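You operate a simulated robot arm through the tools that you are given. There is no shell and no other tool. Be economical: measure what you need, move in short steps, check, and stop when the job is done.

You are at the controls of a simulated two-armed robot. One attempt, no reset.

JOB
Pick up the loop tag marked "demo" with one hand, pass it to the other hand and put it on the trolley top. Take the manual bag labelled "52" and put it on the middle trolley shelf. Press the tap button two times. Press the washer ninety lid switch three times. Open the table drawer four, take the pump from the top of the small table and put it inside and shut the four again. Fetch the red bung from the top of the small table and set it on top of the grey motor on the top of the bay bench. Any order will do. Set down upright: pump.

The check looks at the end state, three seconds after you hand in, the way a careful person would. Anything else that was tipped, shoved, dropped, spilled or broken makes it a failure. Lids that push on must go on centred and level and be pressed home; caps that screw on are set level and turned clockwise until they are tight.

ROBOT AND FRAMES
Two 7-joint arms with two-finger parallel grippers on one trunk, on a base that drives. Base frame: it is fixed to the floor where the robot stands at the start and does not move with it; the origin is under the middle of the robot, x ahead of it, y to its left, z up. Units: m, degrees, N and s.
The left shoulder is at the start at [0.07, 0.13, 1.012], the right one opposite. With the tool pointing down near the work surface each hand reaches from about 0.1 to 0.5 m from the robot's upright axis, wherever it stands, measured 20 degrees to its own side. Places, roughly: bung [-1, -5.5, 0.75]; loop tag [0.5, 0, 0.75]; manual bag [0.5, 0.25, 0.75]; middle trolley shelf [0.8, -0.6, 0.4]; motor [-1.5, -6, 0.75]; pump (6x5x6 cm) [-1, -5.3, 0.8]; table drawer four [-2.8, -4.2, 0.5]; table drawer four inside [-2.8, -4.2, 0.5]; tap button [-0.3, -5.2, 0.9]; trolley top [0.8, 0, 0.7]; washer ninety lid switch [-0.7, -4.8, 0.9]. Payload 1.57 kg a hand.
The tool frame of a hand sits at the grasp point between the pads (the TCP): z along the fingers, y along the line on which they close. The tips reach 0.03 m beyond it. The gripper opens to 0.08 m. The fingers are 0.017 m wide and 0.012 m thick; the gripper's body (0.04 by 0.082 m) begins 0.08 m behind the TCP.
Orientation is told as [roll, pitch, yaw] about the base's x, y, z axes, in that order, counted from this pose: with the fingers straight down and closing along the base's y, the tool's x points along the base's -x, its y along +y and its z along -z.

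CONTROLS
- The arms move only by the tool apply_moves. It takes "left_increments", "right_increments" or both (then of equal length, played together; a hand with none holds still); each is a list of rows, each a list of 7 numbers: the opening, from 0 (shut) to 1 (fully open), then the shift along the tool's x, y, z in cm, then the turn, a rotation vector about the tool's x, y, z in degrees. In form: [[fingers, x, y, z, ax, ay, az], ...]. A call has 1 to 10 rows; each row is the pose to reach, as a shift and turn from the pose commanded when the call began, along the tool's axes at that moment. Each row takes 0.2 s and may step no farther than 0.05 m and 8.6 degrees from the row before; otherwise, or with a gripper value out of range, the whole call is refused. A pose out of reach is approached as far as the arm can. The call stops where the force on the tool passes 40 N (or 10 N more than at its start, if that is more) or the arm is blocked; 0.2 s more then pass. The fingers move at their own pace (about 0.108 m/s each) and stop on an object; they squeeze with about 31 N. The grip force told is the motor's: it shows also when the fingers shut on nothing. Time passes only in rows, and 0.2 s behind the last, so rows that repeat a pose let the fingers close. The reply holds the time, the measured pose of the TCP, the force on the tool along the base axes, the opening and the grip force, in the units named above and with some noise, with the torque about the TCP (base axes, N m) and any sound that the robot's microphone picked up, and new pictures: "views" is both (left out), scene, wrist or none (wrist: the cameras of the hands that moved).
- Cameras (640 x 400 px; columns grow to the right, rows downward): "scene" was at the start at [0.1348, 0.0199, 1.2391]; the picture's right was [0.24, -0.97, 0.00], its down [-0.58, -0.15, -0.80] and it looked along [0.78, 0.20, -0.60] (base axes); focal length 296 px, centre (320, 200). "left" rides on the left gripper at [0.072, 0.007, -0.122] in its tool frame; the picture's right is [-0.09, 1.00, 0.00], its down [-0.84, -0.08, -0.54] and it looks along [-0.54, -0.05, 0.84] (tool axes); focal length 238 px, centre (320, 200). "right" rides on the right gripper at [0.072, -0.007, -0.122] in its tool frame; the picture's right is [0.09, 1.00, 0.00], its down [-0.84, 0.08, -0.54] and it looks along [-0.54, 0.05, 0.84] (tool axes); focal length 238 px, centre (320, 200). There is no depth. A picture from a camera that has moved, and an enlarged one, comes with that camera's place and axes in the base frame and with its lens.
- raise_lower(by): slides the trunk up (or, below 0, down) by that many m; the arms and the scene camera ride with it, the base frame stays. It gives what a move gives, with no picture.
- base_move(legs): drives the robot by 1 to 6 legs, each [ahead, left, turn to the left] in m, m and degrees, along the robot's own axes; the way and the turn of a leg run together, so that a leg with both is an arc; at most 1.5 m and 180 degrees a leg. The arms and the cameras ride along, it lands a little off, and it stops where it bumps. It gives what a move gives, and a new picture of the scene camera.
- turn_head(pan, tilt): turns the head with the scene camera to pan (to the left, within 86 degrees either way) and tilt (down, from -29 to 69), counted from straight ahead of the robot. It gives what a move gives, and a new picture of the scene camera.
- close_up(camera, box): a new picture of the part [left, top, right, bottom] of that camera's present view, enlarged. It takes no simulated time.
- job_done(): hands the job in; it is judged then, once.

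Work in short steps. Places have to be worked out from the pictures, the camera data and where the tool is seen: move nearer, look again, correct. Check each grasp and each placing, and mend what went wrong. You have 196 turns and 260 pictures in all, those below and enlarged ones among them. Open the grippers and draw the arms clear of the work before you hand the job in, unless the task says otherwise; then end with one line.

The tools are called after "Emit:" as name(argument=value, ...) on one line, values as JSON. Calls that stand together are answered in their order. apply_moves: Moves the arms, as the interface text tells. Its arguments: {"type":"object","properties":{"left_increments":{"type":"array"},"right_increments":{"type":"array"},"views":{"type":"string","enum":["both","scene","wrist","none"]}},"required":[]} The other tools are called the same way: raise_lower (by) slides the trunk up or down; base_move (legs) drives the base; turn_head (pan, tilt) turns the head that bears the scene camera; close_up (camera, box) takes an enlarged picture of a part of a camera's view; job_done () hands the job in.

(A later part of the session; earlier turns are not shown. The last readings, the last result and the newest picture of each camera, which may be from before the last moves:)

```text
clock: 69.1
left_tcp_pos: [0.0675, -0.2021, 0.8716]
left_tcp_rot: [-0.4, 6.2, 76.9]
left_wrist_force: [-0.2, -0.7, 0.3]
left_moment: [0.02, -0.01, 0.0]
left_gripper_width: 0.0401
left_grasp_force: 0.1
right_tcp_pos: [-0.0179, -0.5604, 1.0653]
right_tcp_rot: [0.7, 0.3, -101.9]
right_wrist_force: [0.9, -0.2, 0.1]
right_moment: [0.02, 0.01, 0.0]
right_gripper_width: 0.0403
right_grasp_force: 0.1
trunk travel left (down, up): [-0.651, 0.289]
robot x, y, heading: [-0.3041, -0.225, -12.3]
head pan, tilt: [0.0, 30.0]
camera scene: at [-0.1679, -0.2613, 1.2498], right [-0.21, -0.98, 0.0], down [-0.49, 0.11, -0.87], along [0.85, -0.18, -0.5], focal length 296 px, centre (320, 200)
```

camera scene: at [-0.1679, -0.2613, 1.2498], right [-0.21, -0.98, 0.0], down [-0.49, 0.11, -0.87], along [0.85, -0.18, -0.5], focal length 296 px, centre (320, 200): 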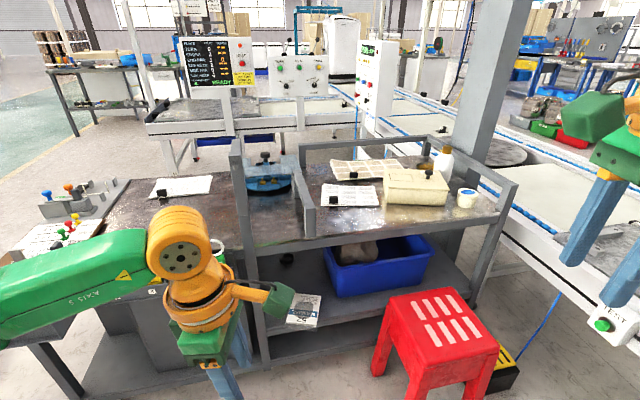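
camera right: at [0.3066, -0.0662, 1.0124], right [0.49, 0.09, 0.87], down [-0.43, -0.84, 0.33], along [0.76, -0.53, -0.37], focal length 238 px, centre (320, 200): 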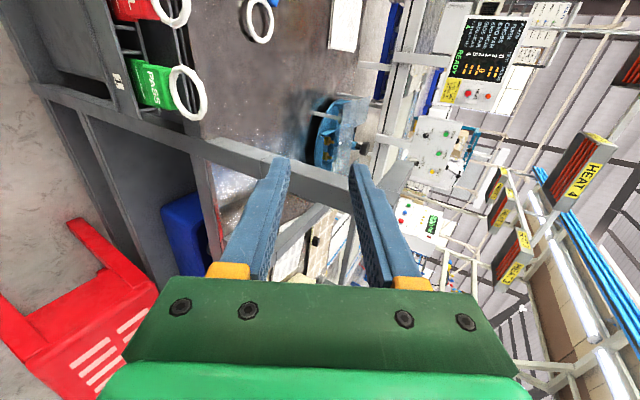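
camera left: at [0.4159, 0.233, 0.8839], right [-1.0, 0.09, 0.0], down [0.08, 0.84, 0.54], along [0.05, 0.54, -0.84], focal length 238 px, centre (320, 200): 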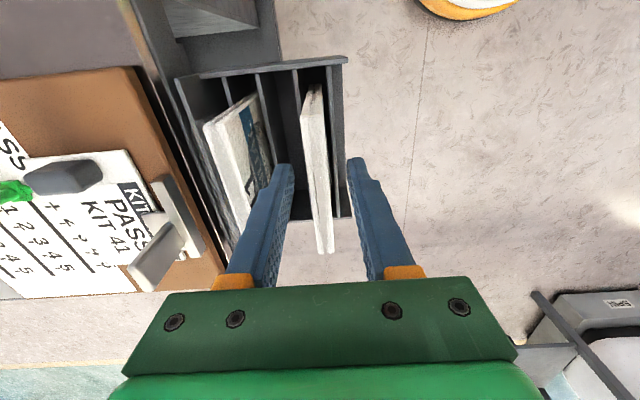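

I turn both hands back to their neutral yaw.

Emit:
apply_moves(left_increments=[[0.5, 0, 0, -1, 0, 0, 8.5], [0.5, 0, 0, -2, 0, 0, 17], [0.5, 0, 0, -3, 0, 0, 25.5], [0.5, 0, 0, -4, 0, 0, 34], [0.5, 0, 0, -5, 0, 0, 42.5], [0.5, 0, 0, -6, 0, 0, 51], [0.5, 0, 0, -7, 0, 0, 59.5], [0.5, 0, 0, -8, 0, 0, 68], [0.5, 0, 0, -9, 0, 0, 76.5], [0.5, 0, 0, -10, 0, 0, 85]], right_increments=[[0.5, 0, 0, 1, 0, 0, -8.5], [0.5, 0, 0, 2, 0, 0, -17], [0.5, 0, 0, 3, 0, 0, -25.5], [0.5, 0, 0, 4, 0, 0, -34], [0.5, 0, 0, 5, 0, 0, -42.5], [0.5, 0, 0, 6, 0, 0, -51], [0.5, 0, 0, 7, 0, 0, -59.5], [0.5, 0, 0, 8, 0, 0, -68], [0.5, 0, 0, 8, 0, 0, -76.5], [0.5, 0, 0, 8, 0, 0, -85]], views="none")

Emit:
base_move(legs=[[-0.3, 0, 0], [0, 0, -80]])

```text
clock: 71.3
left_tcp_pos: [0.0679, -0.1919, 0.9714]
left_tcp_rot: [-6.2, -0.2, -8.2]
left_wrist_force: [-0.3, -0.3, 0.0]
left_moment: [0.0, 0.02, -0.01]
left_gripper_width: 0.0399
left_grasp_force: 0.0
right_tcp_pos: [-0.0172, -0.5593, 0.9852]
right_tcp_rot: [0.5, -0.6, -16.8]
right_wrist_force: [0.0, 0.3, -0.7]
right_moment: [-0.01, -0.02, 0.01]
right_gripper_width: 0.04
right_grasp_force: 0.1
trunk travel left (down, up): [-0.651, 0.289]
robot x, y, heading: [-0.3052, -0.23, -12.5]
head pan, tilt: [0.0, 30.0]
```

```text
clock: 74.0
left_tcp_pos: [-0.2234, -0.1485, 0.9714]
left_tcp_rot: [-6.1, -0.2, -11.3]
left_wrist_force: [-0.1, -0.3, 0.5]
left_moment: [0.02, 0.01, -0.01]
left_gripper_width: 0.04
left_grasp_force: 0.1
right_tcp_pos: [-0.3303, -0.5096, 0.9846]
right_tcp_rot: [0.6, -0.6, -20.1]
right_wrist_force: [0.9, -0.2, -0.3]
right_moment: [0.01, -0.03, -0.01]
right_gripper_width: 0.04
right_grasp_force: 0.0
trunk travel left (down, up): [-0.651, 0.289]
robot x, y, heading: [-0.5975, -0.1653, -15.9]
head pan, tilt: [0.0, 30.0]
stopped in leg 2: the robot was blocked; the commanded pose is now the measured one
camera scene: at [-0.4642, -0.2051, 1.2499], right [-0.27, -0.96, 0.0], down [-0.48, 0.13, -0.87], along [0.83, -0.23, -0.5], focal length 296 px, centre (320, 200)
```

scene: 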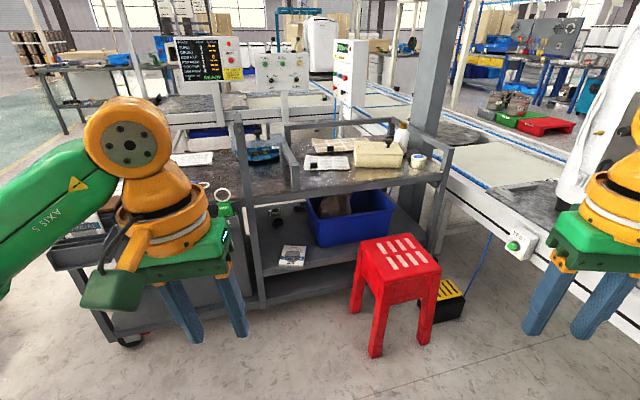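

Blocked while turning: something is beside or behind. I look to both sides.

Emit:
turn_head(pan=-86, tilt=35)

Emit:
turn_head(pan=86, tilt=35)

```text
clock: 75.5
left_tcp_pos: [-0.2239, -0.1493, 0.9712]
left_tcp_rot: [-6.2, -0.3, -11.2]
left_wrist_force: [0.8, 0.9, 0.2]
left_moment: [-0.02, 0.01, 0.0]
left_gripper_width: 0.0401
left_grasp_force: 0.0
right_tcp_pos: [-0.3292, -0.5112, 0.9853]
right_tcp_rot: [0.6, -0.6, -20.1]
right_wrist_force: [0.7, -0.4, 0.0]
right_moment: [0.0, 0.0, 0.04]
right_gripper_width: 0.04
right_grasp_force: 0.1
trunk travel left (down, up): [-0.651, 0.289]
robot x, y, heading: [-0.6021, -0.1663, -15.4]
head pan, tilt: [-85.9, 35.0]
camera scene: at [-0.5684, -0.2672, 1.2421], right [-0.98, 0.2, 0.0], down [0.11, 0.56, -0.82], along [-0.16, -0.8, -0.57], focal length 296 px, centre (320, 200)
```

scene: 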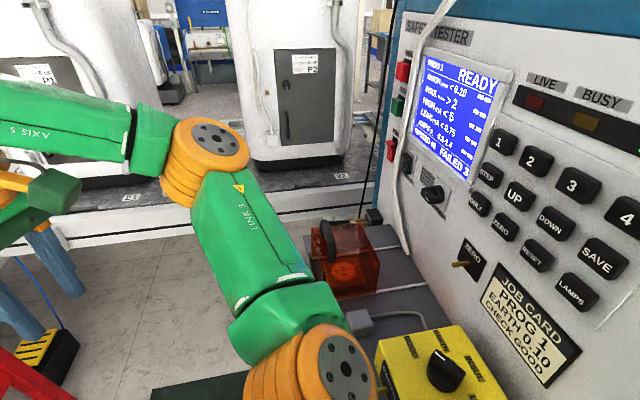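

```text
clock: 78.2
left_tcp_pos: [-0.2234, -0.1487, 0.9716]
left_tcp_rot: [-6.2, -0.2, -11.2]
left_wrist_force: [-1.0, 0.2, -0.1]
left_moment: [0.01, 0.02, -0.02]
left_gripper_width: 0.0401
left_grasp_force: 0.1
right_tcp_pos: [-0.3294, -0.51, 0.9848]
right_tcp_rot: [0.5, -0.6, -20.1]
right_wrist_force: [0.4, 0.8, -0.9]
right_moment: [-0.02, -0.01, -0.01]
right_gripper_width: 0.04
right_grasp_force: 0.0
trunk travel left (down, up): [-0.651, 0.289]
robot x, y, heading: [-0.5984, -0.1661, -15.6]
head pan, tilt: [85.9, 35.0]
camera scene: at [-0.5216, -0.0978, 1.2421], right [0.94, -0.33, 0.0], down [-0.19, -0.54, -0.82], along [0.27, 0.77, -0.57], focal length 296 px, centre (320, 200)
```

scene: 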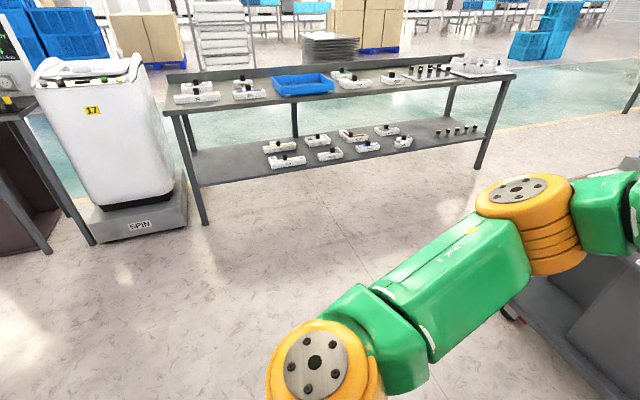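

A tester bench stands behind-right. I move forward again, then look around from a raised camera to find a way toward y≈−5.

Emit:
base_move(legs=[[0.3, 0, 0]])

Emit:
raise_lower(by=0.28)

Emit:
turn_head(pan=-70, tilt=12)

Emit:
turn_head(pan=-86, tilt=45)

```text
clock: 80.2
left_tcp_pos: [0.0625, -0.227, 0.9714]
left_tcp_rot: [-6.2, -0.2, -11.0]
left_wrist_force: [-0.2, -0.5, -0.1]
left_moment: [0.0, 0.01, 0.02]
left_gripper_width: 0.0401
left_grasp_force: 0.1
right_tcp_pos: [-0.0419, -0.5877, 0.9863]
right_tcp_rot: [0.5, -0.6, -19.9]
right_wrist_force: [0.4, 0.4, 0.5]
right_moment: [-0.04, 0.0, 0.02]
right_gripper_width: 0.04
right_grasp_force: 0.0
trunk travel left (down, up): [-0.651, 0.289]
robot x, y, heading: [-0.3094, -0.2461, -15.1]
head pan, tilt: [85.9, 35.0]
camera scene: at [-0.2358, -0.1763, 1.2421], right [0.94, -0.33, 0.0], down [-0.19, -0.54, -0.82], along [0.27, 0.77, -0.57], focal length 296 px, centre (320, 200)
```

scene: 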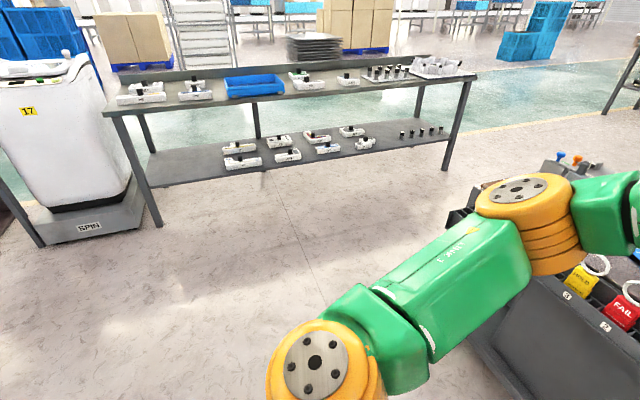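

```text
clock: 83.0
left_tcp_pos: [0.0644, -0.2277, 1.2528]
left_tcp_rot: [-6.2, -0.2, -11.0]
left_wrist_force: [0.2, 0.7, -0.2]
left_moment: [0.0, 0.0, -0.01]
left_gripper_width: 0.0399
left_grasp_force: 0.1
right_tcp_pos: [-0.0427, -0.588, 1.2643]
right_tcp_rot: [0.5, -0.6, -19.9]
right_wrist_force: [-0.1, -0.8, 0.8]
right_moment: [0.0, -0.01, 0.01]
right_gripper_width: 0.04
right_grasp_force: 0.0
trunk travel left (down, up): [-0.931, 0.009]
robot x, y, heading: [-0.3098, -0.248, -15.2]
head pan, tilt: [85.9, 35.0]
```

```text
clock: 85.4
left_tcp_pos: [0.0636, -0.226, 1.2515]
left_tcp_rot: [-6.2, -0.2, -11.0]
left_wrist_force: [0.2, 0.3, 0.1]
left_moment: [0.02, 0.01, -0.01]
left_gripper_width: 0.04
left_grasp_force: 0.1
right_tcp_pos: [-0.0407, -0.5892, 1.2657]
right_tcp_rot: [0.5, -0.6, -19.9]
right_wrist_force: [-0.7, -0.7, 1.1]
right_moment: [-0.01, 0.0, 0.0]
right_gripper_width: 0.0399
right_grasp_force: 0.2
trunk travel left (down, up): [-0.931, 0.009]
robot x, y, heading: [-0.3096, -0.2482, -15.3]
head pan, tilt: [-70.0, 12.0]
camera scene: at [-0.2564, -0.3526, 1.5589], right [-1.0, -0.08, 0.0], down [-0.02, 0.21, -0.98], along [0.08, -0.97, -0.21], focal length 296 px, centre (320, 200)
```

scene: 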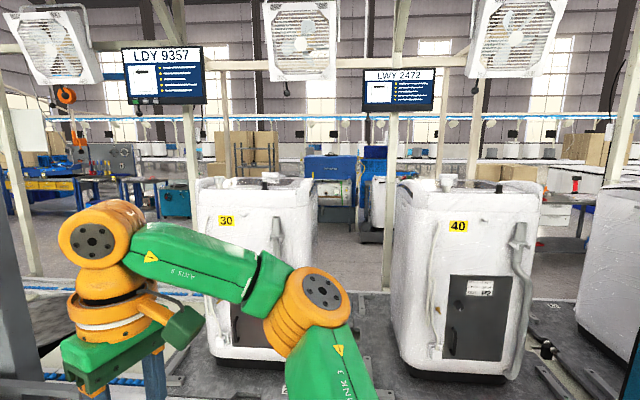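

```text
clock: 86.4
left_tcp_pos: [0.0625, -0.2265, 1.2526]
left_tcp_rot: [-6.2, -0.3, -11.0]
left_wrist_force: [0.4, -0.1, 0.4]
left_moment: [0.01, -0.01, 0.0]
left_gripper_width: 0.0398
left_grasp_force: 0.1
right_tcp_pos: [-0.0405, -0.5881, 1.2656]
right_tcp_rot: [0.5, -0.5, -19.9]
right_wrist_force: [0.0, 0.2, 0.3]
right_moment: [-0.02, -0.01, -0.03]
right_gripper_width: 0.0398
right_grasp_force: 0.0
trunk travel left (down, up): [-0.931, 0.009]
robot x, y, heading: [-0.3142, -0.2408, -15.4]
head pan, tilt: [-85.9, 45.0]
camera scene: at [-0.2799, -0.3394, 1.5073], right [-0.98, 0.19, 0.0], down [0.14, 0.69, -0.71], along [-0.14, -0.69, -0.71], focal length 296 px, centre (320, 200)
```

scene: 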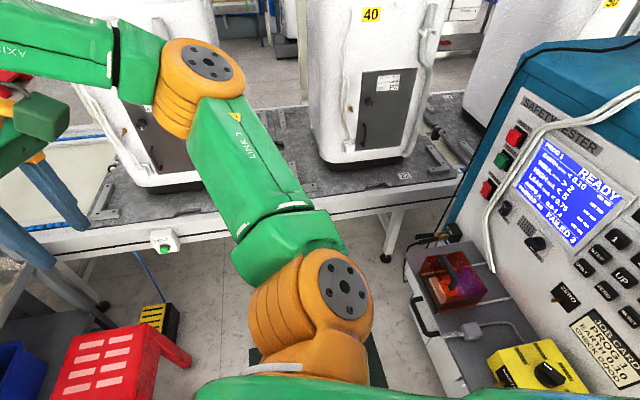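

A conveyor blocks the direct way; I must go round by the −x side. I strafe left and turn left to look behind.

Emit:
base_move(legs=[[0, 0.4, 0], [0, 0, 105]])

Emit:
turn_head(pan=80, tilt=15)

```text
clock: 93.3
left_tcp_pos: [-0.3209, 0.4949, 1.2517]
left_tcp_rot: [-6.3, -0.2, 93.7]
left_wrist_force: [0.2, 0.2, -0.7]
left_moment: [0.0, 0.0, -0.02]
left_gripper_width: 0.04
left_grasp_force: 0.1
right_tcp_pos: [0.056, 0.4855, 1.2643]
right_tcp_rot: [0.5, -0.6, 84.7]
right_wrist_force: [-0.5, 0.0, 0.1]
right_moment: [0.01, 0.0, 0.0]
right_gripper_width: 0.0399
right_grasp_force: 0.1
trunk travel left (down, up): [-0.931, 0.009]
robot x, y, heading: [-0.2086, 0.137, 89.4]
head pan, tilt: [-85.9, 45.0]
camera scene: at [-0.126, 0.1895, 1.5072], right [0.06, -1.0, 0.0], down [-0.71, -0.04, -0.71], along [0.71, 0.04, -0.71], focal length 296 px, centre (320, 200)
```

scene: 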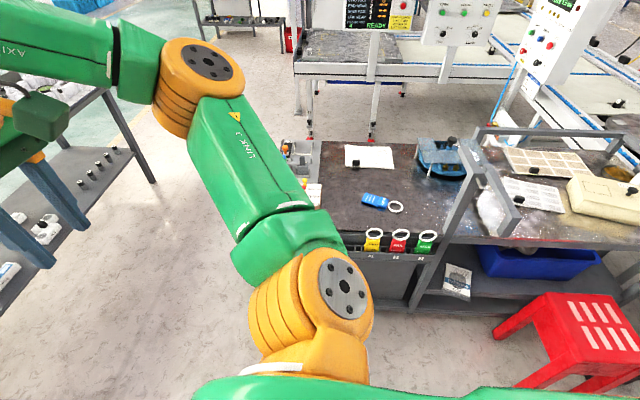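

```text
clock: 95.8
left_tcp_pos: [-0.3205, 0.4948, 1.253]
left_tcp_rot: [-6.3, -0.2, 93.6]
left_wrist_force: [0.0, 1.1, 0.3]
left_moment: [0.01, 0.01, -0.02]
left_gripper_width: 0.0399
left_grasp_force: 0.1
right_tcp_pos: [0.0562, 0.4843, 1.2647]
right_tcp_rot: [0.5, -0.5, 84.7]
right_wrist_force: [-0.1, 0.2, -0.3]
right_moment: [0.0, -0.03, 0.02]
right_gripper_width: 0.0402
right_grasp_force: 0.2
trunk travel left (down, up): [-0.931, 0.009]
robot x, y, heading: [-0.2054, 0.1347, 89.3]
head pan, tilt: [80.0, 15.0]
camera scene: at [-0.2993, 0.2022, 1.5541], right [0.19, 0.98, 0.0], down [0.25, -0.05, -0.97], along [-0.95, 0.18, -0.26], focal length 296 px, centre (320, 200)
```

scene: 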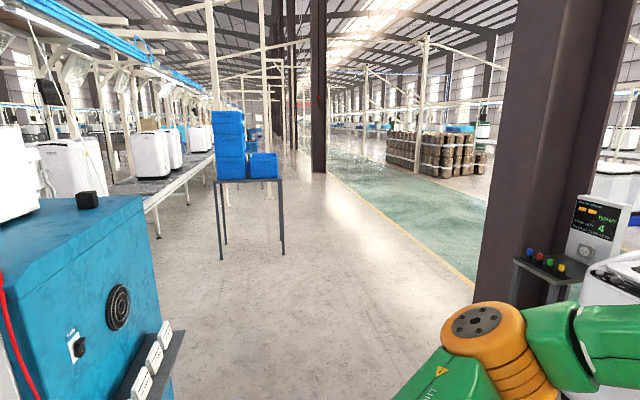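

The line runs far to −x. The conveyor ahead of the trolley seemed to end at its left; I look toward +x.

Emit:
turn_head(pan=-80, tilt=10)

Emit:
turn_head(pan=-30, tilt=15)

```text
clock: 98.3
left_tcp_pos: [-0.3209, 0.4931, 1.2532]
left_tcp_rot: [-6.3, -0.2, 93.6]
left_wrist_force: [-0.2, -0.1, -0.1]
left_moment: [0.0, -0.02, 0.01]
left_gripper_width: 0.0399
left_grasp_force: 0.0
right_tcp_pos: [0.0564, 0.4836, 1.2646]
right_tcp_rot: [0.5, -0.6, 84.7]
right_wrist_force: [-0.8, -0.2, -0.1]
right_moment: [0.01, -0.01, -0.02]
right_gripper_width: 0.0399
right_grasp_force: 0.0
trunk travel left (down, up): [-0.931, 0.009]
robot x, y, heading: [-0.208, 0.1371, 89.2]
head pan, tilt: [-80.0, 10.0]
camera scene: at [-0.1158, 0.2, 1.5622], right [0.16, -0.99, 0.0], down [-0.17, -0.03, -0.98], along [0.97, 0.16, -0.17], focal length 296 px, centre (320, 200)
```

scene: 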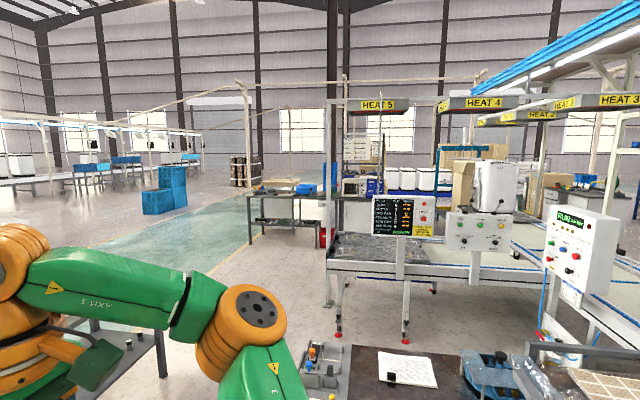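

```text
clock: 99.5
left_tcp_pos: [-0.3214, 0.4943, 1.2528]
left_tcp_rot: [-6.2, -0.2, 93.6]
left_wrist_force: [-0.2, -0.4, -0.1]
left_moment: [-0.02, -0.01, 0.03]
left_gripper_width: 0.04
left_grasp_force: 0.1
right_tcp_pos: [0.0573, 0.4847, 1.2657]
right_tcp_rot: [0.6, -0.5, 84.7]
right_wrist_force: [-0.8, -0.3, 0.5]
right_moment: [0.02, 0.0, 0.01]
right_gripper_width: 0.0397
right_grasp_force: 0.0
trunk travel left (down, up): [-0.931, 0.009]
robot x, y, heading: [-0.2106, 0.1343, 89.4]
head pan, tilt: [-30.0, 15.0]
camera scene: at [-0.1598, 0.265, 1.5541], right [0.86, -0.51, 0.0], down [-0.13, -0.22, -0.97], along [0.49, 0.83, -0.26], focal length 296 px, centre (320, 200)
```

scene: 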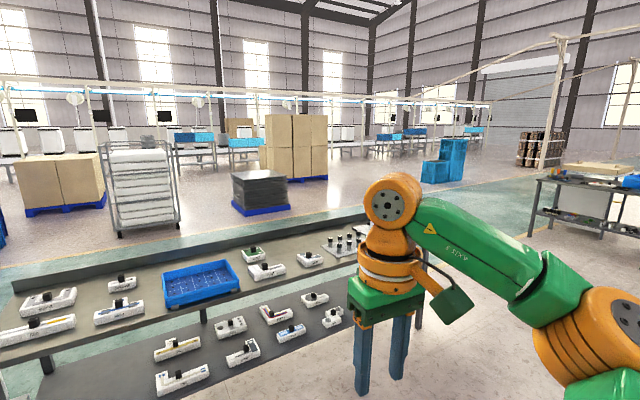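

The conveyor ends at about (2.1, 0.45); the aisle at y≈1 is free. I drive there: ahead, turn right, then ahead to x≈2.6.

Emit:
base_move(legs=[[0.85, 0, 0], [0, 0, -90], [1.5, 0, 0], [1.3, 0, 0]])

Emit:
turn_head(pan=-60, tilt=15)

```text
clock: 119.6
left_tcp_pos: [2.7243, 1.05, 1.2583]
left_tcp_rot: [-7.2, -1.4, 2.0]
left_wrist_force: [-0.8, -0.7, 0.4]
left_moment: [-0.02, -0.02, 0.04]
left_gripper_width: 0.0401
left_grasp_force: 0.1
right_tcp_pos: [2.7042, 0.6733, 1.2769]
right_tcp_rot: [-0.3, -2.1, -6.9]
right_wrist_force: [0.3, -0.1, 0.4]
right_moment: [-0.02, 0.02, 0.01]
right_gripper_width: 0.0403
right_grasp_force: 0.1
trunk travel left (down, up): [-0.931, 0.009]
robot x, y, heading: [2.3865, 0.9292, -2.3]
head pan, tilt: [-30.0, 15.0]
stopped in leg 4: the robot was blocked; the commanded pose is now the measured one
camera scene: at [2.4858, 0.8994, 1.5573], right [-0.54, -0.84, 0.0], down [-0.2, 0.12, -0.97], along [0.82, -0.52, -0.23], focal length 296 px, centre (320, 200)
```

scene: 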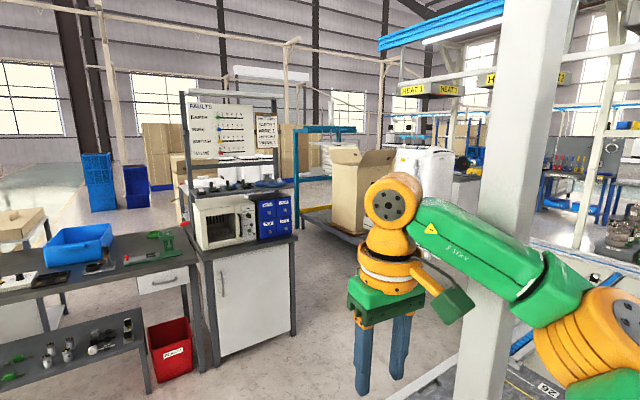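

```text
clock: 120.6
left_tcp_pos: [2.7237, 1.05, 1.2589]
left_tcp_rot: [-7.3, -1.5, 2.2]
left_wrist_force: [-0.2, -0.8, -0.3]
left_moment: [-0.02, 0.01, 0.02]
left_gripper_width: 0.04
left_grasp_force: 0.0
right_tcp_pos: [2.7051, 0.674, 1.2776]
right_tcp_rot: [-0.3, -2.1, -6.8]
right_wrist_force: [-0.4, -0.3, -0.3]
right_moment: [-0.02, 0.02, 0.0]
right_gripper_width: 0.0403
right_grasp_force: 0.0
trunk travel left (down, up): [-0.931, 0.009]
robot x, y, heading: [2.3888, 0.9285, -2.1]
head pan, tilt: [-60.0, 15.0]
camera scene: at [2.4489, 0.8661, 1.5571], right [-0.88, -0.47, -0.01], down [-0.1, 0.21, -0.97], along [0.46, -0.86, -0.23], focal length 296 px, centre (320, 200)
```

scene: 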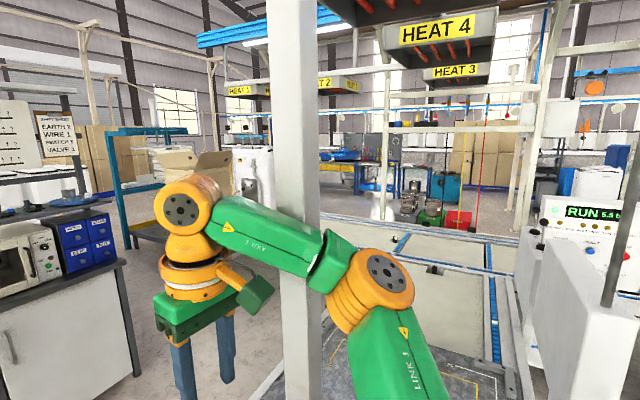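

The robot bumped and tilts slightly; I back off 0.15 m and look down in front.

Emit:
base_move(legs=[[-0.15, 0, 0]])

Emit:
turn_head(pan=-20, tilt=50)

```text
clock: 121.9
left_tcp_pos: [2.609, 1.0348, 1.2518]
left_tcp_rot: [-6.2, 0.1, 2.3]
left_wrist_force: [0.7, -0.9, -0.1]
left_moment: [0.02, 0.01, -0.01]
left_gripper_width: 0.0399
left_grasp_force: 0.2
right_tcp_pos: [2.5899, 0.659, 1.2616]
right_tcp_rot: [0.6, -0.3, -6.7]
right_wrist_force: [0.3, -0.6, 0.0]
right_moment: [0.03, 0.01, 0.0]
right_gripper_width: 0.0399
right_grasp_force: 0.1
trunk travel left (down, up): [-0.931, 0.009]
robot x, y, heading: [2.2395, 0.9307, -1.9]
head pan, tilt: [-60.0, 15.0]
camera scene: at [2.3432, 0.8452, 1.5533], right [-0.88, -0.47, 0.0], down [-0.13, 0.23, -0.96], along [0.45, -0.85, -0.26], focal length 296 px, centre (320, 200)
```

scene: 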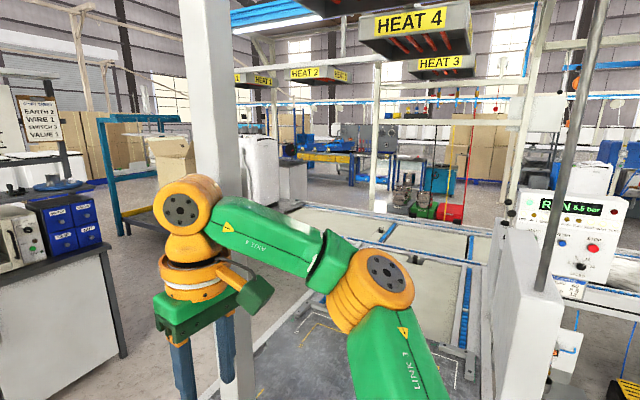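

```text
clock: 123.0
left_tcp_pos: [2.603, 1.0378, 1.2523]
left_tcp_rot: [-6.2, -0.2, 2.3]
left_wrist_force: [0.4, 0.6, -0.2]
left_moment: [-0.02, -0.02, -0.02]
left_gripper_width: 0.04
left_grasp_force: 0.1
right_tcp_pos: [2.5836, 0.6624, 1.265]
right_tcp_rot: [0.6, -0.7, -6.7]
right_wrist_force: [0.7, -0.3, -0.7]
right_moment: [0.01, -0.02, -0.04]
right_gripper_width: 0.04
right_grasp_force: 0.0
trunk travel left (down, up): [-0.931, 0.009]
robot x, y, heading: [2.2416, 0.9347, -2.2]
head pan, tilt: [-20.0, 50.0]
camera scene: at [2.3621, 0.9022, 1.5005], right [-0.38, -0.93, 0.0], down [-0.71, 0.29, -0.64], along [0.6, -0.24, -0.77], focal length 296 px, centre (320, 200)
```

scene: 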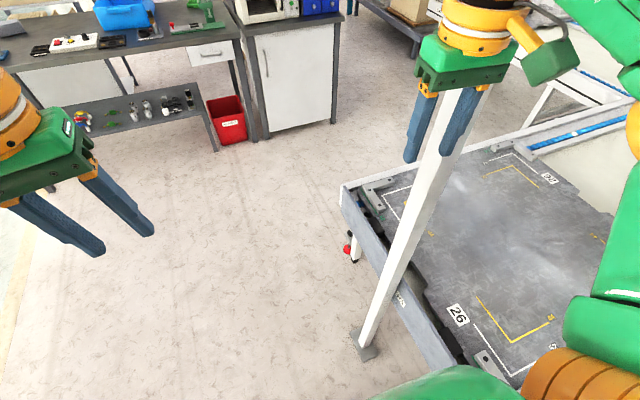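

The column foot at (2.63, 0.57) blocked me. I shift left, pass to x≈3.65 and turn right down the aisle.

Emit:
base_move(legs=[[0, 0.22, 0], [1.4, 0.05, 0], [0, 0, -88]])

Emit:
turn_head(pan=0, tilt=20)

```text
clock: 135.0
left_tcp_pos: [3.7811, 0.8113, 1.252]
left_tcp_rot: [-6.2, -0.2, -84.4]
left_wrist_force: [0.8, 0.6, -0.4]
left_moment: [0.03, -0.03, 0.02]
left_gripper_width: 0.04
left_grasp_force: 0.0
right_tcp_pos: [3.4048, 0.8077, 1.266]
right_tcp_rot: [0.5, -0.6, -93.3]
right_wrist_force: [0.4, -0.1, -0.3]
right_moment: [0.0, 0.0, 0.0]
right_gripper_width: 0.0399
right_grasp_force: 0.0
trunk travel left (down, up): [-0.931, 0.009]
robot x, y, heading: [3.6572, 1.1648, -88.4]
head pan, tilt: [-20.0, 50.0]
camera scene: at [3.6329, 1.0417, 1.5003], right [-0.95, 0.32, 0.0], down [0.24, 0.73, -0.64], along [-0.21, -0.61, -0.77], focal length 296 px, centre (320, 200)
```

scene: 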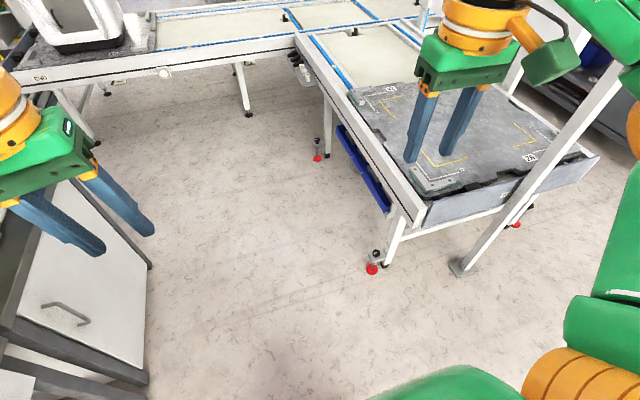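

```text
clock: 136.0
left_tcp_pos: [3.7803, 0.8111, 1.2519]
left_tcp_rot: [-6.2, -0.2, -84.4]
left_wrist_force: [-0.3, -0.6, -0.4]
left_moment: [0.02, 0.01, 0.03]
left_gripper_width: 0.0399
left_grasp_force: 0.0
right_tcp_pos: [3.4036, 0.8083, 1.2653]
right_tcp_rot: [0.5, -0.6, -93.3]
right_wrist_force: [-0.6, 1.1, 0.2]
right_moment: [0.0, 0.02, 0.02]
right_gripper_width: 0.0401
right_grasp_force: 0.0
trunk travel left (down, up): [-0.931, 0.009]
robot x, y, heading: [3.658, 1.1674, -88.7]
head pan, tilt: [0.0, 20.0]
camera scene: at [3.6592, 1.0217, 1.5458], right [-1.0, -0.02, 0.0], down [-0.01, 0.34, -0.94], along [0.02, -0.94, -0.34], focal length 296 px, centre (320, 200)
```

scene: 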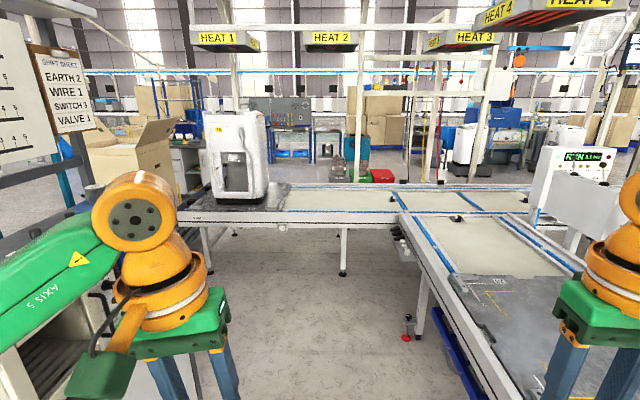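

The conveyor with washer ends at x≈4.6 on the left. I drive ahead 0.8 m past the cabinet and look left.

Emit:
base_move(legs=[[0.9, 0, 0]])

Emit:
turn_head(pan=50, tilt=25)

```text
clock: 140.7
left_tcp_pos: [3.8123, -0.0872, 1.2525]
left_tcp_rot: [-6.3, -0.3, -83.7]
left_wrist_force: [-0.2, 0.0, -0.3]
left_moment: [-0.01, 0.01, -0.05]
left_gripper_width: 0.04
left_grasp_force: 0.0
right_tcp_pos: [3.4358, -0.0946, 1.2655]
right_tcp_rot: [0.5, -0.7, -92.7]
right_wrist_force: [-0.1, -0.3, 0.2]
right_moment: [0.0, -0.01, -0.01]
right_gripper_width: 0.0401
right_grasp_force: 0.0
trunk travel left (down, up): [-0.931, 0.009]
robot x, y, heading: [3.6825, 0.2696, -87.8]
head pan, tilt: [0.0, 20.0]
camera scene: at [3.6876, 0.1218, 1.5461], right [-1.0, -0.04, 0.0], down [-0.01, 0.34, -0.94], along [0.03, -0.94, -0.34], focal length 296 px, centre (320, 200)
```

scene: 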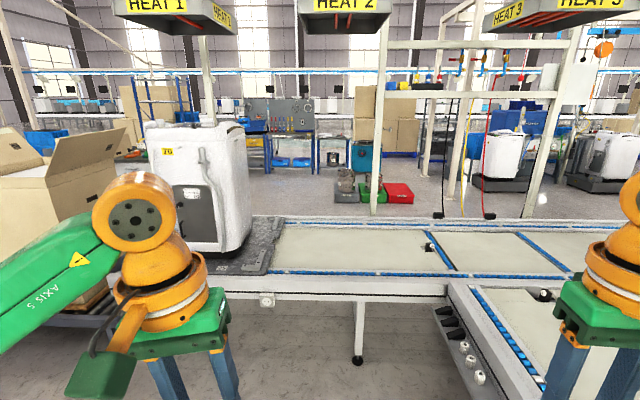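

```text
clock: 141.9
left_tcp_pos: [3.8114, -0.0887, 1.2517]
left_tcp_rot: [-6.1, -0.2, -83.7]
left_wrist_force: [0.2, -0.3, -0.5]
left_moment: [0.01, -0.02, -0.04]
left_gripper_width: 0.04
left_grasp_force: 0.0
right_tcp_pos: [3.4353, -0.0966, 1.2653]
right_tcp_rot: [0.5, -0.7, -92.6]
right_wrist_force: [-0.1, 1.0, 0.9]
right_moment: [0.01, -0.01, 0.02]
right_gripper_width: 0.0398
right_grasp_force: 0.0
trunk travel left (down, up): [-0.931, 0.009]
robot x, y, heading: [3.6819, 0.2659, -88.0]
head pan, tilt: [50.0, 25.0]
camera scene: at [3.7568, 0.1565, 1.5378], right [-0.62, -0.79, 0.0], down [-0.33, 0.26, -0.91], along [0.71, -0.56, -0.42], focal length 296 px, centre (320, 200)
```

scene: 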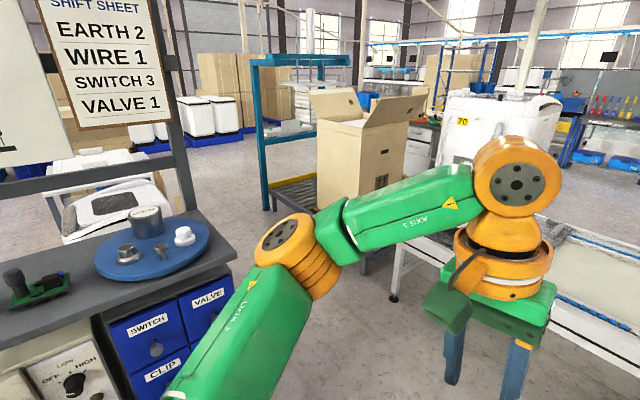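

The roller line continues to x≈6.5; I need to go around its +x end. I drive ahead to y≈−0.55 and strafe along +x past the cabinet.

Emit:
base_move(legs=[[0.82, 0, 0], [0, 0, -2], [0, 0.9, 0]])

Emit:
turn_head(pan=70, tilt=25)

```text
clock: 151.0
left_tcp_pos: [4.7371, -0.8957, 1.2526]
left_tcp_rot: [-6.2, -0.2, -85.0]
left_wrist_force: [0.1, -0.6, -0.2]
left_moment: [0.05, -0.01, -0.01]
left_gripper_width: 0.04
left_grasp_force: 0.0
right_tcp_pos: [4.3601, -0.895, 1.2632]
right_tcp_rot: [0.6, -0.5, -93.9]
right_wrist_force: [-0.3, 0.5, 0.3]
right_moment: [0.04, 0.01, 0.03]
right_gripper_width: 0.0401
right_grasp_force: 0.0
trunk travel left (down, up): [-0.931, 0.009]
robot x, y, heading: [4.6176, -0.5374, -89.3]
head pan, tilt: [50.0, 25.0]
camera scene: at [4.6872, -0.65, 1.5379], right [-0.63, -0.77, 0.0], down [-0.33, 0.27, -0.91], along [0.7, -0.57, -0.42], focal length 296 px, centre (320, 200)
```

scene: 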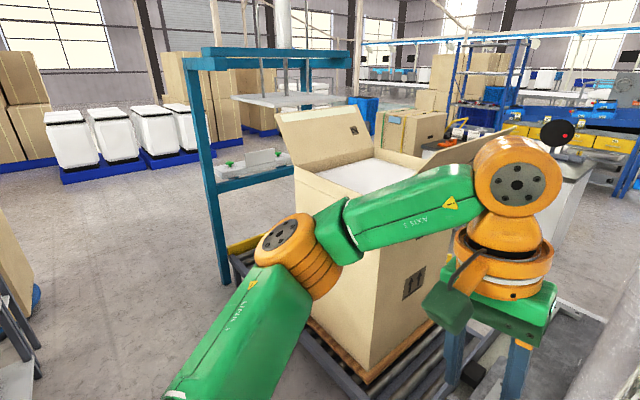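

```text
clock: 151.8
left_tcp_pos: [4.7385, -0.8951, 1.2521]
left_tcp_rot: [-6.2, -0.2, -85.0]
left_wrist_force: [-0.3, -0.1, 0.8]
left_moment: [-0.03, -0.01, 0.0]
left_gripper_width: 0.0399
left_grasp_force: 0.0
right_tcp_pos: [4.3615, -0.8949, 1.2646]
right_tcp_rot: [0.5, -0.6, -93.9]
right_wrist_force: [-0.4, 0.0, -0.3]
right_moment: [0.02, -0.04, 0.0]
right_gripper_width: 0.04
right_grasp_force: 0.0
trunk travel left (down, up): [-0.931, 0.009]
robot x, y, heading: [4.6175, -0.536, -89.5]
head pan, tilt: [70.0, 25.0]
camera scene: at [4.7045, -0.6221, 1.5378], right [-0.33, -0.94, 0.0], down [-0.4, 0.14, -0.91], along [0.86, -0.3, -0.42], focal length 296 px, centre (320, 200)
```

scene: 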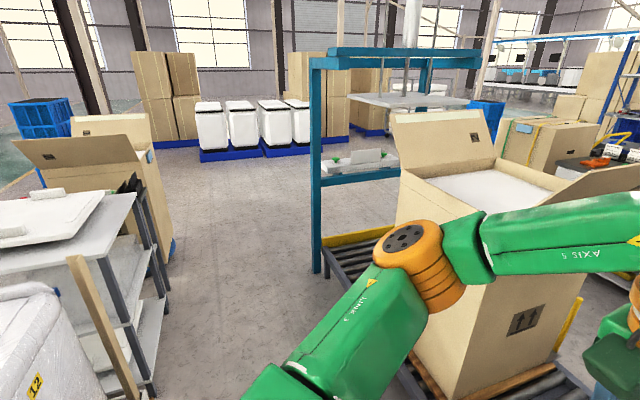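

The corridor is about 1 m wide. I retract both hands by 10 cm and strafe on along +x.

Emit:
apply_moves(left_increments=[[0.5, 4, 0, 0, 0, 0, 0], [0.5, 8, 0, 0, 0, 0, 0], [0.5, 11, 0, 0, 0, 0, 0]], right_increments=[[0.5, 4, 0, 0, 0, 0, 0], [0.5, 8, 0, 0, 0, 0, 0], [0.5, 11, 0, 0, 0, 0, 0]], views="none")

Emit:
base_move(legs=[[0, 1.2, 0]])

```text
clock: 152.6
left_tcp_pos: [4.7287, -0.7856, 1.2523]
left_tcp_rot: [-6.3, -0.4, -84.9]
left_wrist_force: [-0.3, 0.3, 0.1]
left_moment: [0.0, 0.0, 0.0]
left_gripper_width: 0.04
left_grasp_force: 0.0
right_tcp_pos: [4.3675, -0.7827, 1.2643]
right_tcp_rot: [0.6, -0.7, -93.9]
right_wrist_force: [0.0, 0.5, -0.1]
right_moment: [-0.01, -0.01, 0.02]
right_gripper_width: 0.04
right_grasp_force: 0.0
trunk travel left (down, up): [-0.931, 0.009]
robot x, y, heading: [4.6189, -0.541, -89.1]
head pan, tilt: [70.0, 25.0]
```

```text
clock: 158.8
left_tcp_pos: [5.9336, -0.7845, 1.2521]
left_tcp_rot: [-6.2, -0.1, -86.1]
left_wrist_force: [0.2, 0.6, -1.2]
left_moment: [0.02, 0.0, 0.02]
left_gripper_width: 0.0402
left_grasp_force: 0.1
right_tcp_pos: [5.5719, -0.7781, 1.2637]
right_tcp_rot: [0.6, -0.5, -94.9]
right_wrist_force: [-0.2, 0.1, -0.7]
right_moment: [0.02, -0.03, 0.01]
right_gripper_width: 0.0399
right_grasp_force: 0.0
trunk travel left (down, up): [-0.931, 0.009]
robot x, y, heading: [5.826, -0.535, -90.4]
head pan, tilt: [70.0, 25.0]
camera scene: at [5.9113, -0.619, 1.5379], right [-0.35, -0.94, 0.0], down [-0.4, 0.15, -0.91], along [0.85, -0.31, -0.42], focal length 296 px, centre (320, 200)
```

scene: 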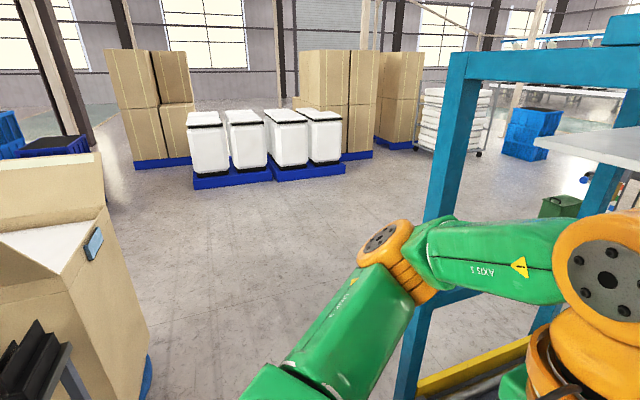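

Clear. Strafe 1.5 m more, then drive ahead past the gantry.

Emit:
base_move(legs=[[0, 1.5, 0], [1.5, 0, 0]])

Emit:
turn_head(pan=-45, tilt=15)

```text
clock: 173.2
left_tcp_pos: [7.3988, -2.2964, 1.2523]
left_tcp_rot: [-6.2, -0.2, -86.9]
left_wrist_force: [-0.3, 0.2, -0.1]
left_moment: [-0.01, -0.01, -0.02]
left_gripper_width: 0.0402
left_grasp_force: 0.1
right_tcp_pos: [7.0393, -2.2837, 1.2637]
right_tcp_rot: [0.5, -0.7, -95.8]
right_wrist_force: [0.8, -0.1, -1.0]
right_moment: [-0.01, 0.0, -0.02]
right_gripper_width: 0.0399
right_grasp_force: 0.0
trunk travel left (down, up): [-0.931, 0.009]
robot x, y, heading: [7.2955, -2.0478, -91.1]
head pan, tilt: [70.0, 25.0]
camera scene: at [7.3808, -2.132, 1.5379], right [-0.36, -0.93, 0.0], down [-0.39, 0.15, -0.91], along [0.85, -0.33, -0.42], focal length 296 px, centre (320, 200)
```

scene: 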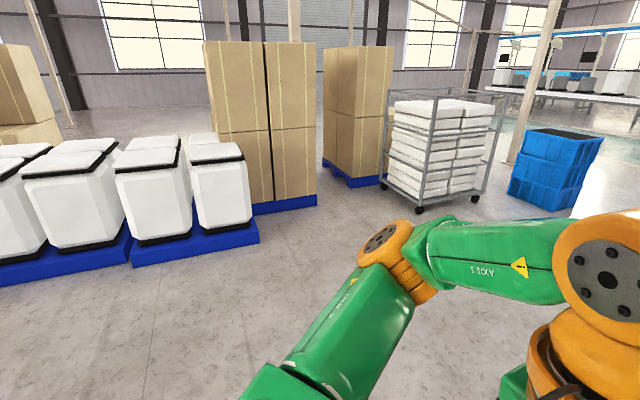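

```text
clock: 175.1
left_tcp_pos: [7.3993, -2.298, 1.252]
left_tcp_rot: [-6.2, -0.2, -86.8]
left_wrist_force: [-0.1, -0.7, 0.9]
left_moment: [0.0, 0.0, 0.0]
left_gripper_width: 0.04
left_grasp_force: 0.1
right_tcp_pos: [7.0403, -2.285, 1.2628]
right_tcp_rot: [0.5, -0.6, -95.8]
right_wrist_force: [0.3, -0.2, 0.2]
right_moment: [-0.01, 0.03, 0.0]
right_gripper_width: 0.04
right_grasp_force: 0.0
trunk travel left (down, up): [-0.931, 0.009]
robot x, y, heading: [7.2966, -2.0502, -91.0]
head pan, tilt: [-45.0, 15.0]
camera scene: at [7.2276, -2.1645, 1.5541], right [-0.69, 0.72, 0.0], down [0.19, 0.18, -0.97], along [-0.7, -0.67, -0.26], focal length 296 px, centre (320, 200)
```

scene: 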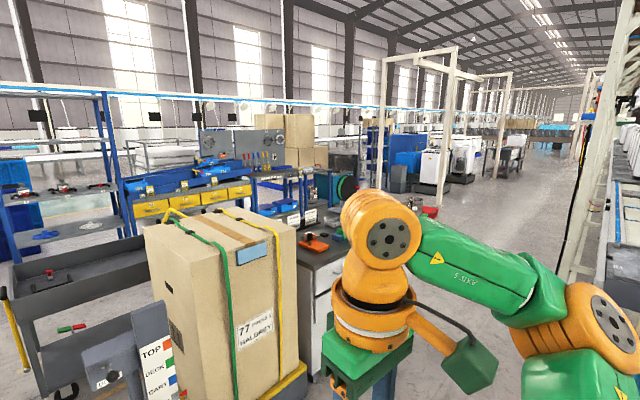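

A corridor runs along −x behind the conveyor. I turn right 90° to face −x and look.

Emit:
base_move(legs=[[0, 0, -89]])

Emit:
turn_head(pan=0, tilt=20)

```text
clock: 179.3
left_tcp_pos: [7.0471, -2.1577, 1.2536]
left_tcp_rot: [-6.3, -0.2, -175.5]
left_wrist_force: [0.1, -0.5, 0.3]
left_moment: [0.02, 0.04, -0.01]
left_gripper_width: 0.0402
left_grasp_force: 0.0
right_tcp_pos: [7.0533, -1.7984, 1.2626]
right_tcp_rot: [0.5, -0.7, 175.6]
right_wrist_force: [-0.4, 0.6, 0.2]
right_moment: [0.03, 0.02, 0.0]
right_gripper_width: 0.0399
right_grasp_force: 0.0
trunk travel left (down, up): [-0.931, 0.009]
robot x, y, heading: [7.2982, -2.0457, -179.5]
head pan, tilt: [-45.0, 15.0]
camera scene: at [7.1793, -1.9844, 1.5541], right [0.7, 0.71, 0.0], down [0.18, -0.18, -0.97], along [-0.69, 0.68, -0.26], focal length 296 px, centre (320, 200)
```

scene: 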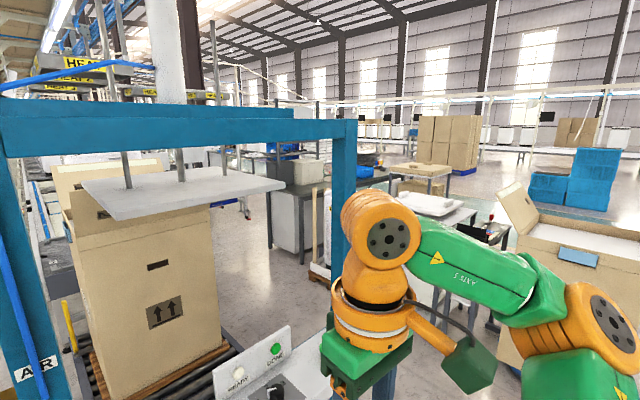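

```text
clock: 180.4
left_tcp_pos: [7.0488, -2.1567, 1.252]
left_tcp_rot: [-6.3, -0.2, -175.4]
left_wrist_force: [-1.0, -0.5, 0.0]
left_moment: [-0.02, 0.0, 0.0]
left_gripper_width: 0.0399
left_grasp_force: 0.0
right_tcp_pos: [7.0523, -1.7975, 1.2642]
right_tcp_rot: [0.5, -0.7, 175.5]
right_wrist_force: [-0.3, 0.1, -0.6]
right_moment: [0.01, 0.02, 0.01]
right_gripper_width: 0.0398
right_grasp_force: 0.0
trunk travel left (down, up): [-0.931, 0.009]
robot x, y, heading: [7.2941, -2.0476, -179.7]
head pan, tilt: [0.0, 20.0]
camera scene: at [7.1527, -2.05, 1.5459], right [0.0, 1.0, 0.0], down [0.34, 0.0, -0.94], along [-0.94, 0.0, -0.34], focal length 296 px, centre (320, 200)
```

scene: 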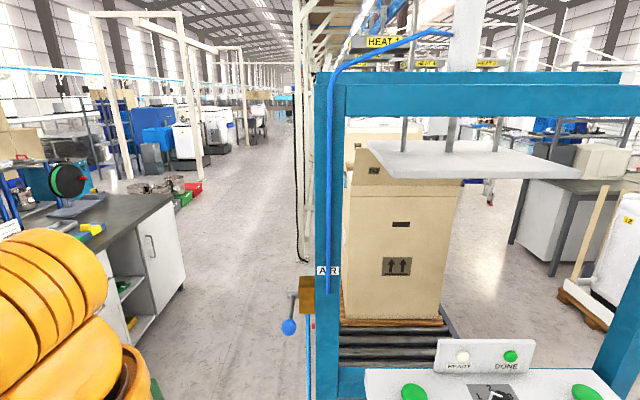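

The gantry leg is at y≈−2.05 with a valve at −2.13; I check the left side (carton cart) before entering the aisle.

Emit:
turn_head(pan=25, tilt=35)

```text
clock: 181.3
left_tcp_pos: [7.0486, -2.1578, 1.2522]
left_tcp_rot: [-6.2, -0.1, -175.4]
left_wrist_force: [-0.6, 0.0, -0.2]
left_moment: [0.01, -0.02, -0.04]
left_gripper_width: 0.0399
left_grasp_force: 0.0
right_tcp_pos: [7.0516, -1.7978, 1.2636]
right_tcp_rot: [0.5, -0.6, 175.7]
right_wrist_force: [0.6, -0.4, -0.3]
right_moment: [-0.01, 0.01, -0.02]
right_gripper_width: 0.0399
right_grasp_force: 0.1
trunk travel left (down, up): [-0.931, 0.009]
robot x, y, heading: [7.2958, -2.0492, -180.1]
head pan, tilt: [25.0, 35.0]
camera scene: at [7.1661, -2.0873, 1.5221], right [-0.43, 0.9, 0.0], down [0.52, 0.24, -0.82], along [-0.74, -0.35, -0.57], focal length 296 px, centre (320, 200)
```

scene: 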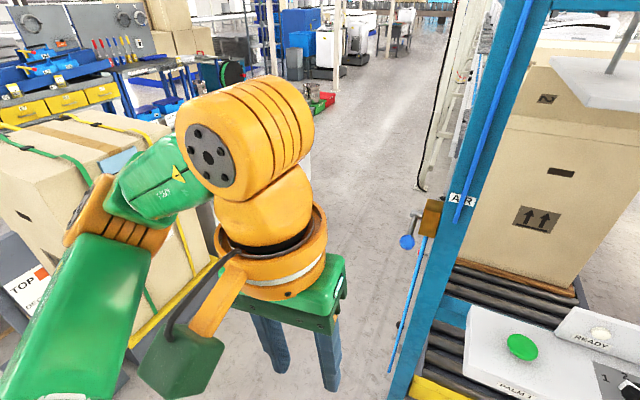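

The aisle is y −2.1…−3.05. I'll strafe through facing −y (narrower profile): turn left 90°, ahead 0.5, strafe right.

Emit:
base_move(legs=[[0, 0, 90], [0.5, 0, 0], [0, -1.0, 0]])

Emit:
turn_head(pan=-75, tilt=25)

```text
clock: 192.9
left_tcp_pos: [6.3923, -2.7956, 1.2519]
left_tcp_rot: [-6.3, -0.2, -85.4]
left_wrist_force: [-0.6, 0.1, 0.0]
left_moment: [-0.02, -0.01, -0.02]
left_gripper_width: 0.0401
left_grasp_force: 0.0
right_tcp_pos: [6.0323, -2.7929, 1.2647]
right_tcp_rot: [0.5, -0.7, -94.2]
right_wrist_force: [0.8, -0.6, -0.3]
right_moment: [0.01, -0.01, 0.02]
right_gripper_width: 0.0399
right_grasp_force: 0.1
trunk travel left (down, up): [-0.931, 0.009]
robot x, y, heading: [6.2833, -2.5485, -89.5]
head pan, tilt: [25.0, 35.0]
camera scene: at [6.3191, -2.6793, 1.522], right [-0.9, -0.43, 0.0], down [-0.25, 0.52, -0.82], along [0.35, -0.74, -0.57], focal length 296 px, centre (320, 200)
```

scene: 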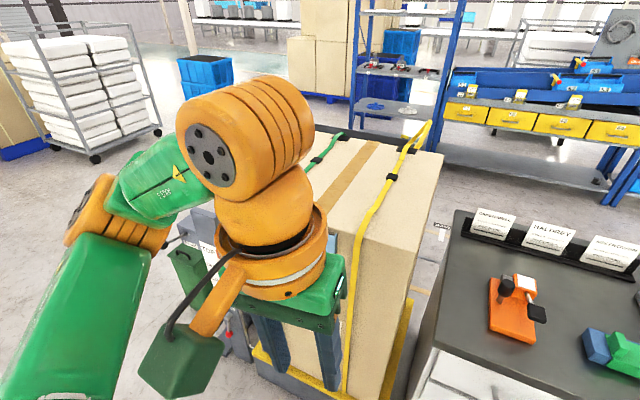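

```text
clock: 194.6
left_tcp_pos: [6.3899, -2.7944, 1.2513]
left_tcp_rot: [-6.2, -0.2, -85.2]
left_wrist_force: [-0.6, -0.2, -0.6]
left_moment: [0.01, -0.01, -0.04]
left_gripper_width: 0.0403
left_grasp_force: 0.1
right_tcp_pos: [6.0302, -2.7915, 1.2632]
right_tcp_rot: [0.6, -0.6, -94.2]
right_wrist_force: [0.2, -0.3, -0.2]
right_moment: [0.02, -0.01, -0.02]
right_gripper_width: 0.0398
right_grasp_force: 0.0
trunk travel left (down, up): [-0.931, 0.009]
robot x, y, heading: [6.2852, -2.5498, -89.3]
head pan, tilt: [-75.0, 25.0]
camera scene: at [6.191, -2.6242, 1.5378], right [-0.27, 0.96, 0.0], down [0.41, 0.11, -0.91], along [-0.87, -0.24, -0.42], focal length 296 px, centre (320, 200)
```

scene: 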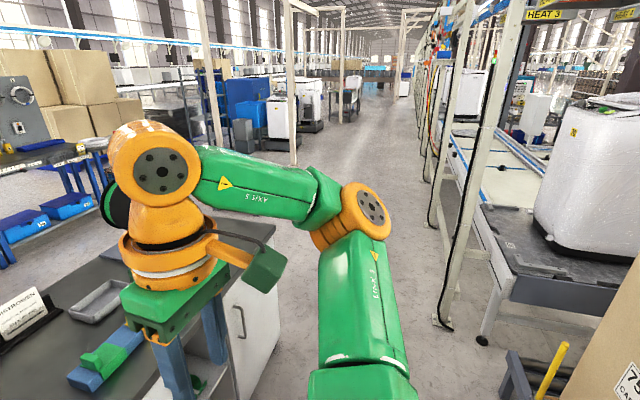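

Clear; gantry posts at y≈−2.25 on the right. I shift to y≈−2.68 and strafe on.

Emit:
base_move(legs=[[0, -0.5, 0], [0.15, -0.5, 0], [0, -1.2, 0]])

```text
clock: 205.8
left_tcp_pos: [4.2075, -2.9654, 1.2524]
left_tcp_rot: [-6.3, -0.2, -85.0]
left_wrist_force: [1.4, 0.9, 0.3]
left_moment: [-0.01, 0.04, 0.01]
left_gripper_width: 0.0403
left_grasp_force: 0.2
right_tcp_pos: [3.8476, -2.9649, 1.2645]
right_tcp_rot: [0.5, -0.8, -93.7]
right_wrist_force: [-0.1, -0.8, 0.4]
right_moment: [-0.05, 0.02, 0.02]
right_gripper_width: 0.0401
right_grasp_force: 0.1
trunk travel left (down, up): [-0.931, 0.009]
robot x, y, heading: [4.0961, -2.72, -89.4]
head pan, tilt: [-75.0, 25.0]
camera scene: at [4.0079, -2.7969, 1.5379], right [-0.27, 0.96, 0.0], down [0.41, 0.12, -0.91], along [-0.87, -0.25, -0.42], focal length 296 px, centre (320, 200)
```

scene: 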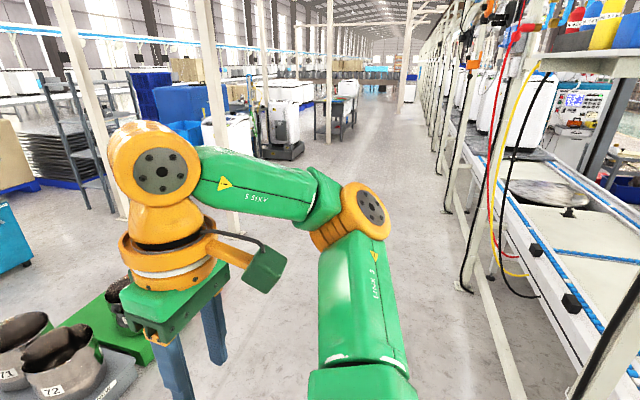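

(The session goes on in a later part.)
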